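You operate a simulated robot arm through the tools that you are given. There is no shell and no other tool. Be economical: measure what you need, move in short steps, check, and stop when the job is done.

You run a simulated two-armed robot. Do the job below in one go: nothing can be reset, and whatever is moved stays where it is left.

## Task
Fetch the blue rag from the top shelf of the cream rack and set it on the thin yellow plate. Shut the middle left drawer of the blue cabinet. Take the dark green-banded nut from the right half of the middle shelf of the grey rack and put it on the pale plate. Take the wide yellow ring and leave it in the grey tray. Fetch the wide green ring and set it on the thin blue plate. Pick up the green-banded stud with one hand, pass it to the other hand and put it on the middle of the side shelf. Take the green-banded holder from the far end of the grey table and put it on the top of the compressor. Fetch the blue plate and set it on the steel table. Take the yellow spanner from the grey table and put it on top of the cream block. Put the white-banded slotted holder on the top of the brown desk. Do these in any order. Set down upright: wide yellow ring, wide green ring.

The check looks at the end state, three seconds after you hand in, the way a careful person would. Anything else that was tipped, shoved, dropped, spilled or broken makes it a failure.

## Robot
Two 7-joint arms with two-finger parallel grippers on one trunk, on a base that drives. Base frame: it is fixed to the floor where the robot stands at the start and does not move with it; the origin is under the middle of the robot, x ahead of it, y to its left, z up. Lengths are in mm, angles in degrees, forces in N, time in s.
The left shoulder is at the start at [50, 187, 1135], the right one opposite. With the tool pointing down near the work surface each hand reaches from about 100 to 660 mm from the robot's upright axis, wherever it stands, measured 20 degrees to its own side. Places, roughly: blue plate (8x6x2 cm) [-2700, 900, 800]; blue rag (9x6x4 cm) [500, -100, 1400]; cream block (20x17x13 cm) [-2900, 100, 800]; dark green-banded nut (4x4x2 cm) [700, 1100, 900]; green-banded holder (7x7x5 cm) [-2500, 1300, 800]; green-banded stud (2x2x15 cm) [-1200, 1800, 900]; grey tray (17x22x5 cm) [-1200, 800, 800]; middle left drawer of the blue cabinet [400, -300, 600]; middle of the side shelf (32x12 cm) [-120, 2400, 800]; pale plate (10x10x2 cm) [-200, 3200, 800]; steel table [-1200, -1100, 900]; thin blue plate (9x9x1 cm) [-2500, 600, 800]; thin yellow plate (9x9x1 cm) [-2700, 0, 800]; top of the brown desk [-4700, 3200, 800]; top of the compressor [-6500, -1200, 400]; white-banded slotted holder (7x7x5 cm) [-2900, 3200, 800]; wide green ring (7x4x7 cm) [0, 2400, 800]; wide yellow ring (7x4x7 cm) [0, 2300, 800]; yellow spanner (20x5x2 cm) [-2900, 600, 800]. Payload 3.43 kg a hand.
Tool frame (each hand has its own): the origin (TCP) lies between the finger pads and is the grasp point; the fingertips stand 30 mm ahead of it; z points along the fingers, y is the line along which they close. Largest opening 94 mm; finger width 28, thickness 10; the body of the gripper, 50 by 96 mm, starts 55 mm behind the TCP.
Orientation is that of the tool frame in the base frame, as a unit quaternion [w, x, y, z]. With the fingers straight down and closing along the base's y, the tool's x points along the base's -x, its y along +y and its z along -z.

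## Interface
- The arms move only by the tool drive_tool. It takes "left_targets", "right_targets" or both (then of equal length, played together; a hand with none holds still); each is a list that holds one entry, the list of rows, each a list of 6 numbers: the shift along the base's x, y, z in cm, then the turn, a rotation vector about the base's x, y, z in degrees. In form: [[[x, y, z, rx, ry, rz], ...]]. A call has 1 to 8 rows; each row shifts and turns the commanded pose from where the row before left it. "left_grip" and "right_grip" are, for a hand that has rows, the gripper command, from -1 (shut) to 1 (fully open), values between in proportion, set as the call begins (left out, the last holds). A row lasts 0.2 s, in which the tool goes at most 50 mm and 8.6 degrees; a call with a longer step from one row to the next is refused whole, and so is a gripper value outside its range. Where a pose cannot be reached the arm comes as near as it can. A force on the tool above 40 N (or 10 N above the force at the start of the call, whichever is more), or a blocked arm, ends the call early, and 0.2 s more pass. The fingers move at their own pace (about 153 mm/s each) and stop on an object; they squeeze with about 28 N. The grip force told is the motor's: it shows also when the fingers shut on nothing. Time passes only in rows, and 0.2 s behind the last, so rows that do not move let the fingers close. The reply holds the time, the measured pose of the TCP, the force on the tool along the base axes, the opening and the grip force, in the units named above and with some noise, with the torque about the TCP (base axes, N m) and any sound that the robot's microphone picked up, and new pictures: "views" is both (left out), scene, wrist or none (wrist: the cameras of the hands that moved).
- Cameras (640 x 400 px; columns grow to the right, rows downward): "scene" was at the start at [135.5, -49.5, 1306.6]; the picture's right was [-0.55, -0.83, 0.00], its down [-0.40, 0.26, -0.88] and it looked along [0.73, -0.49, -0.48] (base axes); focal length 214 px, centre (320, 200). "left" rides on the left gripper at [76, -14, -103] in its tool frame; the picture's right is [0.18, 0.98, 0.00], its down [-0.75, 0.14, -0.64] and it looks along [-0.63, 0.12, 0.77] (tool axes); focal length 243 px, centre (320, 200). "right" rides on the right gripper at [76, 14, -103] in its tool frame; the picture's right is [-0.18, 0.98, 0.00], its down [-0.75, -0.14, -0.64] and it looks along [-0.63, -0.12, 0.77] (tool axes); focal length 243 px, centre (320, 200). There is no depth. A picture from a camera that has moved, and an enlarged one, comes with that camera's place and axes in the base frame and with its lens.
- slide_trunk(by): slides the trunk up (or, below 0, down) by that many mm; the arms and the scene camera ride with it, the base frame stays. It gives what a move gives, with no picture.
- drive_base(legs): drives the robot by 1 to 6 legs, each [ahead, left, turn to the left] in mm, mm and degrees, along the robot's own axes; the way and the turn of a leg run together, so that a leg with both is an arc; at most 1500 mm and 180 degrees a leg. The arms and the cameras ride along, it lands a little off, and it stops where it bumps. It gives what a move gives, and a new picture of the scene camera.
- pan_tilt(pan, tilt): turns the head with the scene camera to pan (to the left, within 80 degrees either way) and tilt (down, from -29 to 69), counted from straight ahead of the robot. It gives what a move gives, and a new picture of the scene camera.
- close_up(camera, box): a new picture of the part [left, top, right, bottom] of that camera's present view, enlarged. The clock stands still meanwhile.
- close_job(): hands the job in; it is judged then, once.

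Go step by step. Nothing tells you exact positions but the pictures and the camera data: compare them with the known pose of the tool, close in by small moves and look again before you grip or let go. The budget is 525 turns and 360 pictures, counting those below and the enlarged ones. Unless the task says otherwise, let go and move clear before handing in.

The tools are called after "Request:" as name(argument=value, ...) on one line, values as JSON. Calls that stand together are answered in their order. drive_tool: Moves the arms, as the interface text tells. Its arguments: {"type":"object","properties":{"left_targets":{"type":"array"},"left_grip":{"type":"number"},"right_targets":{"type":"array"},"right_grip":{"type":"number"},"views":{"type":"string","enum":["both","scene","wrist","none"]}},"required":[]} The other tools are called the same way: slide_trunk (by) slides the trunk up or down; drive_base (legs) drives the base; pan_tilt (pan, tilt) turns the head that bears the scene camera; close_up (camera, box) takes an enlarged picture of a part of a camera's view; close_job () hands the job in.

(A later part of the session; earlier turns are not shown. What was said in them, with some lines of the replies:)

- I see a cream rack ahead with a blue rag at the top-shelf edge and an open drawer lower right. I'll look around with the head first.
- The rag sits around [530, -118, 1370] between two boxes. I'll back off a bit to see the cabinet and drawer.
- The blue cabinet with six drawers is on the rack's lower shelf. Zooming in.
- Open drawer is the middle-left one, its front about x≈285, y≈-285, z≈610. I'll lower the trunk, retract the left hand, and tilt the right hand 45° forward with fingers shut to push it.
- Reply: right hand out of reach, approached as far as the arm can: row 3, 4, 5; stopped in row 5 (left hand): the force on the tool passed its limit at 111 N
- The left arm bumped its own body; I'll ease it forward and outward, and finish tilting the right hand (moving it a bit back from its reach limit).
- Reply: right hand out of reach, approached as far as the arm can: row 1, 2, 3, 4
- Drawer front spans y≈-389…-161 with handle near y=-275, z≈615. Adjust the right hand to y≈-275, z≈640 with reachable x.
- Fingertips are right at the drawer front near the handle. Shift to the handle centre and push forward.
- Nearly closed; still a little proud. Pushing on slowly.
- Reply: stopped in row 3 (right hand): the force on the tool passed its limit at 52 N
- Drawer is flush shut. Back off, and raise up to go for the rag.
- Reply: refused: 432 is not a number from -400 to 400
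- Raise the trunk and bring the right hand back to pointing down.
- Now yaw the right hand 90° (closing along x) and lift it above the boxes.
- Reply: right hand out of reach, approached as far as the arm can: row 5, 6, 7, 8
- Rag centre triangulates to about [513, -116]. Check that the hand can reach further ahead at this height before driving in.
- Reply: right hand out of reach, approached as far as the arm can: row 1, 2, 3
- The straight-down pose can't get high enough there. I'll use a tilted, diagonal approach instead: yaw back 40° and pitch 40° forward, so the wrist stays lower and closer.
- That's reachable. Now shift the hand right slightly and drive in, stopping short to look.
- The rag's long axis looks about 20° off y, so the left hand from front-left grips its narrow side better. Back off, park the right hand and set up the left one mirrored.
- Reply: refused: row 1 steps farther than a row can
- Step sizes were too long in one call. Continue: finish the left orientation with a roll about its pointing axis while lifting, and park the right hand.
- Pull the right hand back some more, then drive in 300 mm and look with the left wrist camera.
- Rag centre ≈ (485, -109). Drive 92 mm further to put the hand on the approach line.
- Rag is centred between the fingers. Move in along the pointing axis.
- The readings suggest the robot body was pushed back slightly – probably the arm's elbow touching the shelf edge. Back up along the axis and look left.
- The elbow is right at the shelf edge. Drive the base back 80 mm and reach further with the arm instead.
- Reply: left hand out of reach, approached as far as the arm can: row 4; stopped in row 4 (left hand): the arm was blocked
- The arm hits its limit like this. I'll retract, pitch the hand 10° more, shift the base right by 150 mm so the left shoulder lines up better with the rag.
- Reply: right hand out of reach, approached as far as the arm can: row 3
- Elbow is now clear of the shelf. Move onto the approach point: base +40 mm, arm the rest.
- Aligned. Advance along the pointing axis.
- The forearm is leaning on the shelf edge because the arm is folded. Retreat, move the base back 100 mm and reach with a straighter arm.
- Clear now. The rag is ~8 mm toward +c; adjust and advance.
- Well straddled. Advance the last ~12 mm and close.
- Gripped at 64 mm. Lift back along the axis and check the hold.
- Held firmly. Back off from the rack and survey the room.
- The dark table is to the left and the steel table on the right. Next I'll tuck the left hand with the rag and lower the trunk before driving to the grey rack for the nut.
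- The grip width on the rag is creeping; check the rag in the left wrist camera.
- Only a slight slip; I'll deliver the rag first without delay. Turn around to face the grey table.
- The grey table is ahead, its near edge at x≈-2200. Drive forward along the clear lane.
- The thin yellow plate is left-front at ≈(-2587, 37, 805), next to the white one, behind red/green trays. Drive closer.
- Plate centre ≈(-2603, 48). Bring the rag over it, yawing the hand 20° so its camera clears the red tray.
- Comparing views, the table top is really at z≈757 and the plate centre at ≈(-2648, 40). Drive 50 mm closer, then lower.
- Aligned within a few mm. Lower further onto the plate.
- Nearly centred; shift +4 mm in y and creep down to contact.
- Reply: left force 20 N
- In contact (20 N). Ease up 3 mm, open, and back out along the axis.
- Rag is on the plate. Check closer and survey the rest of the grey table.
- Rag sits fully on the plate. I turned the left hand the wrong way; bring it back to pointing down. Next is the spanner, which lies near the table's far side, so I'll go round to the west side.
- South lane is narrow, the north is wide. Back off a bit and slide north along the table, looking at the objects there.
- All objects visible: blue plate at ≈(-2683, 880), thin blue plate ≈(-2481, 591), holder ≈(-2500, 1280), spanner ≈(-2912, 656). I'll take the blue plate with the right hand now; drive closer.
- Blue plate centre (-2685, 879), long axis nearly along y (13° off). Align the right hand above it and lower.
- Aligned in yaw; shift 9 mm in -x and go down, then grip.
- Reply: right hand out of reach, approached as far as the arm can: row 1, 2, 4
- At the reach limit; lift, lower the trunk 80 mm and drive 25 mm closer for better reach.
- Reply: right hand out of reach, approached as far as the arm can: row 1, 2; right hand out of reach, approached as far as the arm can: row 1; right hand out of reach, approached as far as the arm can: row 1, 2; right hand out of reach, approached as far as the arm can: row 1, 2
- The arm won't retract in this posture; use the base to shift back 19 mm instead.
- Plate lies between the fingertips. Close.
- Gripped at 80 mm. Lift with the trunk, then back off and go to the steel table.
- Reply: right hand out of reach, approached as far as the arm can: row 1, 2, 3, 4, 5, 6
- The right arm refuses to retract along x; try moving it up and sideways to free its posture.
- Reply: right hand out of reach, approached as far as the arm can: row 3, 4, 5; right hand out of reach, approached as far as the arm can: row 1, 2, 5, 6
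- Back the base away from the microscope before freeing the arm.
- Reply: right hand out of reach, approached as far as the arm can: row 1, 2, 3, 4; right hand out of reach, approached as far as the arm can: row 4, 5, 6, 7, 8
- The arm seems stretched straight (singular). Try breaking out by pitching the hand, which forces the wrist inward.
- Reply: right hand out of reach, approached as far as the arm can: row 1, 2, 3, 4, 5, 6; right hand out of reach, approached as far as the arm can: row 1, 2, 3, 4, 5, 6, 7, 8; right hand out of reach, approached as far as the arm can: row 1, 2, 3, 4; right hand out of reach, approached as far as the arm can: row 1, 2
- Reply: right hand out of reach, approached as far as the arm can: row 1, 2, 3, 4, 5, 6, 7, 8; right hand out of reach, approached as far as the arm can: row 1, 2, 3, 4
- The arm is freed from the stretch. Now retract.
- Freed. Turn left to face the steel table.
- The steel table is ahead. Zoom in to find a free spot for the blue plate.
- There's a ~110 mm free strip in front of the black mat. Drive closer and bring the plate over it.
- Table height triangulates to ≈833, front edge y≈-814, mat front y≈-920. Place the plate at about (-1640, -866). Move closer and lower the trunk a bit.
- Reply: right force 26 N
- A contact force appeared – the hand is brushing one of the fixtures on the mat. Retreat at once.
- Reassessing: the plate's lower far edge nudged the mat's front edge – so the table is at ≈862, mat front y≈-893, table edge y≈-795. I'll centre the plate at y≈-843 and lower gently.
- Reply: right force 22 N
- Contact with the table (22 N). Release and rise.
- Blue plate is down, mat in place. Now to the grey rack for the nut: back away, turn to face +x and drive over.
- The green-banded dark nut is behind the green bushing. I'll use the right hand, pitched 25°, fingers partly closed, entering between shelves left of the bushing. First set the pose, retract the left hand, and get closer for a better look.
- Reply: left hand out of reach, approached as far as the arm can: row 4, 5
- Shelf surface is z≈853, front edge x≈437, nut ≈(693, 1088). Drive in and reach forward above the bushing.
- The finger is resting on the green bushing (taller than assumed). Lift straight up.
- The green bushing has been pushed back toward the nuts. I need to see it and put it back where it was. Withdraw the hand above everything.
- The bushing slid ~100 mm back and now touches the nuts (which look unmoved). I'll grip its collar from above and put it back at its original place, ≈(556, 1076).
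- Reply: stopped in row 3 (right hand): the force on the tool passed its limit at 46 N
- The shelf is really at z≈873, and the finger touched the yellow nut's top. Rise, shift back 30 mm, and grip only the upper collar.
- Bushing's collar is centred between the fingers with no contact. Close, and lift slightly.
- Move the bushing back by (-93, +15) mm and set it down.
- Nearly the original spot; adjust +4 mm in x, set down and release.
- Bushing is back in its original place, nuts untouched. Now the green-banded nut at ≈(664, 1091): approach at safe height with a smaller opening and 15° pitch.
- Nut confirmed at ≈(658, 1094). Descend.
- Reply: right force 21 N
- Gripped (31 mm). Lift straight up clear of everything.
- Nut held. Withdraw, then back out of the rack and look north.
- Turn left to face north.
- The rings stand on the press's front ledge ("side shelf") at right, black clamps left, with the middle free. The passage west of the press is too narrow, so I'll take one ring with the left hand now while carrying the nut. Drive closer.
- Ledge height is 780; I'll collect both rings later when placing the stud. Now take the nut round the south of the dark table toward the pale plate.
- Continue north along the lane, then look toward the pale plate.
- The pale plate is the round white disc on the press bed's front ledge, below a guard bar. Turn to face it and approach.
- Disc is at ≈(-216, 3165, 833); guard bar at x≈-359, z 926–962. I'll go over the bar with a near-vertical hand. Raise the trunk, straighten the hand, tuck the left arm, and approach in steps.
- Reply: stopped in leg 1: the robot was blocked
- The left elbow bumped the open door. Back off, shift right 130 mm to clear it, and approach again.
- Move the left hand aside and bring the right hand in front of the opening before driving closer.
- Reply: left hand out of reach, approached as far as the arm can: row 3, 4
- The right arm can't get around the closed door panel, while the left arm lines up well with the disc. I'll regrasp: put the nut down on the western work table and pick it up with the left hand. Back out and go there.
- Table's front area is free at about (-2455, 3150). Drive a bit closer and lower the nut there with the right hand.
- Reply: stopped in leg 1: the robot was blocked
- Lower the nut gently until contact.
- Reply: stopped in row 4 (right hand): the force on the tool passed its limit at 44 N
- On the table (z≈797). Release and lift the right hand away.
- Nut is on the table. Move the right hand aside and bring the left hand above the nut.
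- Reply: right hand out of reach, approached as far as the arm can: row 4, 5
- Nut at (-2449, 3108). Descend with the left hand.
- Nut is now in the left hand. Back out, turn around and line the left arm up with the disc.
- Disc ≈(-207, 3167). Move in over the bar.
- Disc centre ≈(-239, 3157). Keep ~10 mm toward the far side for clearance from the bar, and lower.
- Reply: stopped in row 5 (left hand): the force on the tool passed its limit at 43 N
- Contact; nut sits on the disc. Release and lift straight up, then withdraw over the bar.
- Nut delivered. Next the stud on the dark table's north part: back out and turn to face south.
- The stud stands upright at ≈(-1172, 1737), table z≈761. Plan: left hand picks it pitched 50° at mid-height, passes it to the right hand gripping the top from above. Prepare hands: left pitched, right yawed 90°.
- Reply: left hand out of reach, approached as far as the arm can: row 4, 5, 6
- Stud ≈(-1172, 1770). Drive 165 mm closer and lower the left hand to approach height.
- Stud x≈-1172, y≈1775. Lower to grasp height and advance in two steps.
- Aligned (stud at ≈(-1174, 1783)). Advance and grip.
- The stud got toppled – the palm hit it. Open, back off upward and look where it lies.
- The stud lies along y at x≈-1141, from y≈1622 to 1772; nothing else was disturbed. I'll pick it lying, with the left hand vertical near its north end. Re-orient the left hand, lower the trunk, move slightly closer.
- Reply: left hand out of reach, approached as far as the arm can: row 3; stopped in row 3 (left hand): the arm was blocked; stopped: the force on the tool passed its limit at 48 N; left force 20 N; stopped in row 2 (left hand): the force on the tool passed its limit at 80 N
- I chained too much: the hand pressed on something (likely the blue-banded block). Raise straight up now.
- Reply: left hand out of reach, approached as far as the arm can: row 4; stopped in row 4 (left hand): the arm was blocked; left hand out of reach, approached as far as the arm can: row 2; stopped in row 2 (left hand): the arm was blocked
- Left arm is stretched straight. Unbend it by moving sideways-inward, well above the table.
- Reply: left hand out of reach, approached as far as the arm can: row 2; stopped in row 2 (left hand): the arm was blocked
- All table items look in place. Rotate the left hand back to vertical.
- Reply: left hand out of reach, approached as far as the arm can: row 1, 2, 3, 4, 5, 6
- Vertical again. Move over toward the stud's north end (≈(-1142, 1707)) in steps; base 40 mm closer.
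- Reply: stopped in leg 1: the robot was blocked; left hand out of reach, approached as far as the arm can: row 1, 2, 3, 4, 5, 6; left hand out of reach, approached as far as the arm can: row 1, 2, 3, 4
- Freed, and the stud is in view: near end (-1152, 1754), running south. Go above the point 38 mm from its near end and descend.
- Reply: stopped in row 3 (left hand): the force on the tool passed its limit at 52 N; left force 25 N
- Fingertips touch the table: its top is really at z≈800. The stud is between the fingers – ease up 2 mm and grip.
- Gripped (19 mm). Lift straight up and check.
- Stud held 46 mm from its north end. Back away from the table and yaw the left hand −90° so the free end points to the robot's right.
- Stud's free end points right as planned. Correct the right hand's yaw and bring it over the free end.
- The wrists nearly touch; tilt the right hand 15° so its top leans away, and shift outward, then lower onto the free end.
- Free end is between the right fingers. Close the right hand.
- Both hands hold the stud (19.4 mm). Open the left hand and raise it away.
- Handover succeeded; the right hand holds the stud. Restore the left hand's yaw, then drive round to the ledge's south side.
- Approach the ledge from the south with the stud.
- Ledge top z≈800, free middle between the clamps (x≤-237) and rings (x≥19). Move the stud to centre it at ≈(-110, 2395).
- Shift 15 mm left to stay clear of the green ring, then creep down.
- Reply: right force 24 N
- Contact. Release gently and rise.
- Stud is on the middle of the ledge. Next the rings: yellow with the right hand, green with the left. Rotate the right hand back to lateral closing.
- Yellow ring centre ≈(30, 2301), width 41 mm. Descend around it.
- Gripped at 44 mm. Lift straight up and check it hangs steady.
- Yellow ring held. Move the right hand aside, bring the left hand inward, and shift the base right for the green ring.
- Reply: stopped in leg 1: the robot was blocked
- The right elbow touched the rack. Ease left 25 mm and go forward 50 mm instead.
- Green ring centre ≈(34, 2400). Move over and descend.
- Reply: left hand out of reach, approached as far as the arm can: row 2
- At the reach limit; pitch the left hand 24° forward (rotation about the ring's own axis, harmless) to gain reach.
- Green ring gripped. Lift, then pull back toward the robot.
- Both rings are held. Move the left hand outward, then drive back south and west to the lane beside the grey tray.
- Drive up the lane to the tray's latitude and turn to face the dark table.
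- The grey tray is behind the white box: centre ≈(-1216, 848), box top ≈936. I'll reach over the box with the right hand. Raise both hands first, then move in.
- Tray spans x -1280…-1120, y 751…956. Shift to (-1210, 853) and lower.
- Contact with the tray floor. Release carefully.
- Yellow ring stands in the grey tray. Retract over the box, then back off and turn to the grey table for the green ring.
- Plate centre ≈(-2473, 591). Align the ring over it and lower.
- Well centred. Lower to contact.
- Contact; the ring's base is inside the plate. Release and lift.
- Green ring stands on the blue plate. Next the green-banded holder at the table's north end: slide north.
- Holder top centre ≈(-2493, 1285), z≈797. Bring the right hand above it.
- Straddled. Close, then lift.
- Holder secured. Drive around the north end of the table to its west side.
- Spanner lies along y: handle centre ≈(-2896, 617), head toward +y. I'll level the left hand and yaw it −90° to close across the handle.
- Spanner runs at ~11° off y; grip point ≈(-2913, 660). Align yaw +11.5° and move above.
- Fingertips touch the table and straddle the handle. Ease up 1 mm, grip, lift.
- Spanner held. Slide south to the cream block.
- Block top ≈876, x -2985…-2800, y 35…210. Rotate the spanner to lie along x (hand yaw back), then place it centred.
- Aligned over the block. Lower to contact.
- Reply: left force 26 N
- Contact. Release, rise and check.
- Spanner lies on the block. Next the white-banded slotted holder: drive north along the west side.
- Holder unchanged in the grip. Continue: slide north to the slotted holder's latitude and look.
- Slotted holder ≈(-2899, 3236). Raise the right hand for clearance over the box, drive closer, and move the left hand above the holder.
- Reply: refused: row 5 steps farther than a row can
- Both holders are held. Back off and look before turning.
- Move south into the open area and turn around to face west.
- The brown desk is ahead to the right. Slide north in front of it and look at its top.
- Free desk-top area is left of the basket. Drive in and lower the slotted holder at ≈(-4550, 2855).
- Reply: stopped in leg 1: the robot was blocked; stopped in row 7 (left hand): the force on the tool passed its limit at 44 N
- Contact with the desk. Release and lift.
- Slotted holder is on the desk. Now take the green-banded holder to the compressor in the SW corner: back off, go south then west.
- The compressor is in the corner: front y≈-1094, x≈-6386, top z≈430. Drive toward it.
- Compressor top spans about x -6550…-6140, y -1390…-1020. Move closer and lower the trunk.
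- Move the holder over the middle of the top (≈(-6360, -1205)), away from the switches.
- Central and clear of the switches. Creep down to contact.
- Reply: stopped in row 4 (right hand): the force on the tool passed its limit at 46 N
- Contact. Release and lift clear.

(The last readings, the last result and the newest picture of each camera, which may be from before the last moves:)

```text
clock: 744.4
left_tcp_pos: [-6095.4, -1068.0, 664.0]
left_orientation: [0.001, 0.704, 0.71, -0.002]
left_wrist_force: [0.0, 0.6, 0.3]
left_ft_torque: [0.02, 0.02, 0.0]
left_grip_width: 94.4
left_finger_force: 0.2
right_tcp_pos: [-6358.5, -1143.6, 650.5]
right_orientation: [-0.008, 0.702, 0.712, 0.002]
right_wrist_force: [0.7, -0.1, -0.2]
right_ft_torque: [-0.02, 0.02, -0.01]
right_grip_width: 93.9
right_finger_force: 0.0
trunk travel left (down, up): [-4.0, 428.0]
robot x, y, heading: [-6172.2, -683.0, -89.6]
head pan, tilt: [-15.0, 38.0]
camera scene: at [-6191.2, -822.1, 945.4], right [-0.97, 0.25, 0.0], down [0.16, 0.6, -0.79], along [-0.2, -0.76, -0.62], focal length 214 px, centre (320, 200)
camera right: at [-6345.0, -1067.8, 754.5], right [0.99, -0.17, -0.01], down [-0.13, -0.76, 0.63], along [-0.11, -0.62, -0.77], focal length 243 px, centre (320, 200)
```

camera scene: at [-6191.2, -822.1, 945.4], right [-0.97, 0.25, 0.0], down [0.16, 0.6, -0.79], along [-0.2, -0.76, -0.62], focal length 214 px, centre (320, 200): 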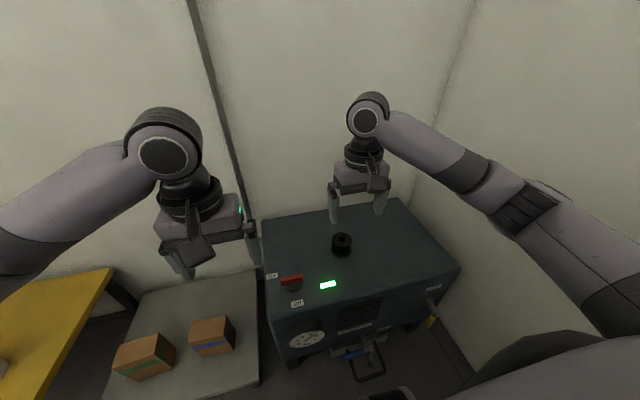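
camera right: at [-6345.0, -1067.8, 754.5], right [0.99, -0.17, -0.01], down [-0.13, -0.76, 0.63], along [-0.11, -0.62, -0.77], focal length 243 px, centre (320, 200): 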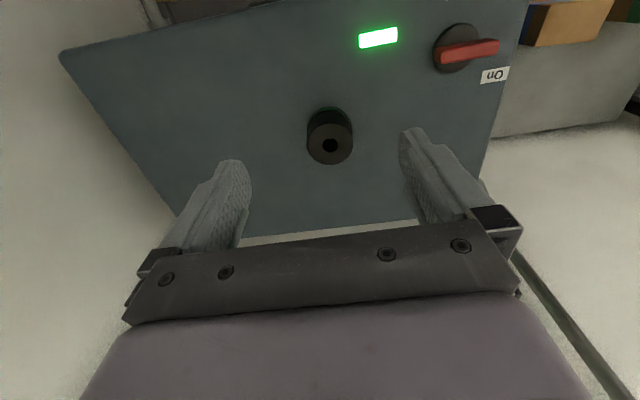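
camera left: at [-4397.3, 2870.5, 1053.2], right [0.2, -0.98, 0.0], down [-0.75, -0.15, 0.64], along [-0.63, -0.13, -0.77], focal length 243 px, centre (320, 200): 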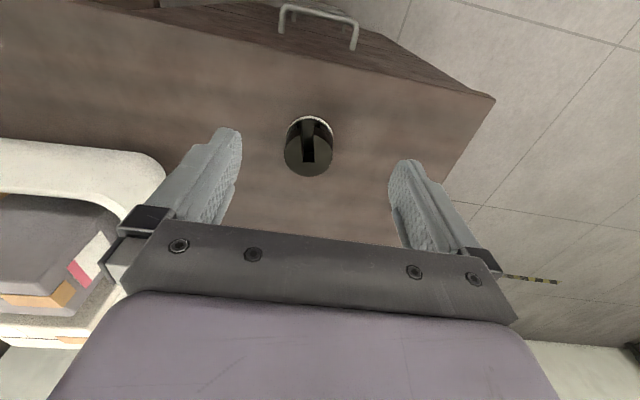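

The holder stands on the compressor. Back away clear, then hand in.

Request:
drive_base(legs=[[-300, 0, 0]])

```text
clock: 746.4
left_tcp_pos: [-6096.1, -772.3, 664.4]
left_orientation: [-0.001, 0.704, 0.71, -0.002]
left_wrist_force: [-0.2, -0.6, 0.6]
left_ft_torque: [-0.05, 0.02, -0.01]
left_grip_width: 94.2
left_finger_force: 0.1
right_tcp_pos: [-6360.8, -848.0, 649.6]
right_orientation: [-0.006, 0.703, 0.711, 0.003]
right_wrist_force: [-0.2, 0.4, -0.5]
right_ft_torque: [0.02, 0.0, 0.04]
right_grip_width: 93.9
right_finger_force: 0.1
trunk travel left (down, up): [-4.0, 428.0]
robot x, y, heading: [-6174.0, -387.9, -89.9]
head pan, tilt: [-15.0, 38.0]
camera scene: at [-6192.6, -526.5, 945.4], right [-0.97, 0.26, 0.0], down [0.16, 0.59, -0.79], along [-0.2, -0.76, -0.62], focal length 214 px, centre (320, 200)
```

scene: 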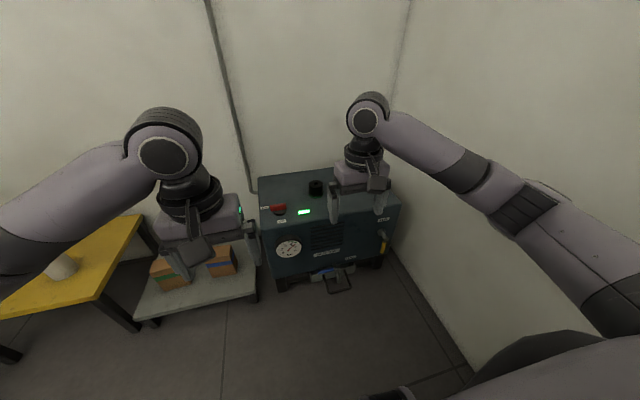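

All ten items are placed and both hands are empty and clear, so I am handing in.

Request:
close_job()

```text
The job is handed in.
```

All ten jobs are done and handed in, but not cleanly: I shoved or bumped some other things on the way, and the check may count that against it.

- **Green bushing on the grey rack:** I pushed it about 100 mm back into the nuts. I gripped it and put it back, and it now looks within a few mm of where it was.
- **Stud on the dark table:** I knocked it over while reaching for it. I picked it up lying down, passed it from the left hand to the right, and laid it on its side in the middle of the side shelf.
- **Dark table:** the left hand pressed hard on something there (up to 80 N), probably the blue-banded block. It looked undisturbed afterwards.
- **Yellow nut on the grey rack:** a finger pressed down on it (46 N). It did not look moved.
- **Cream block:** it may have shifted 5–10 mm when I set the spanner on it.
- **Bumps while driving or reaching:** the arms touched the open press door, the cream rack's shelf edge and the grey rack, and the blue plate nudged the mat on the steel table. The base was also stopped at the table with the slotted holder (possibly by the bin under it), at the dark table and at the brown desk. I saw nothing tipped or moved, though I did not re-check each spot.
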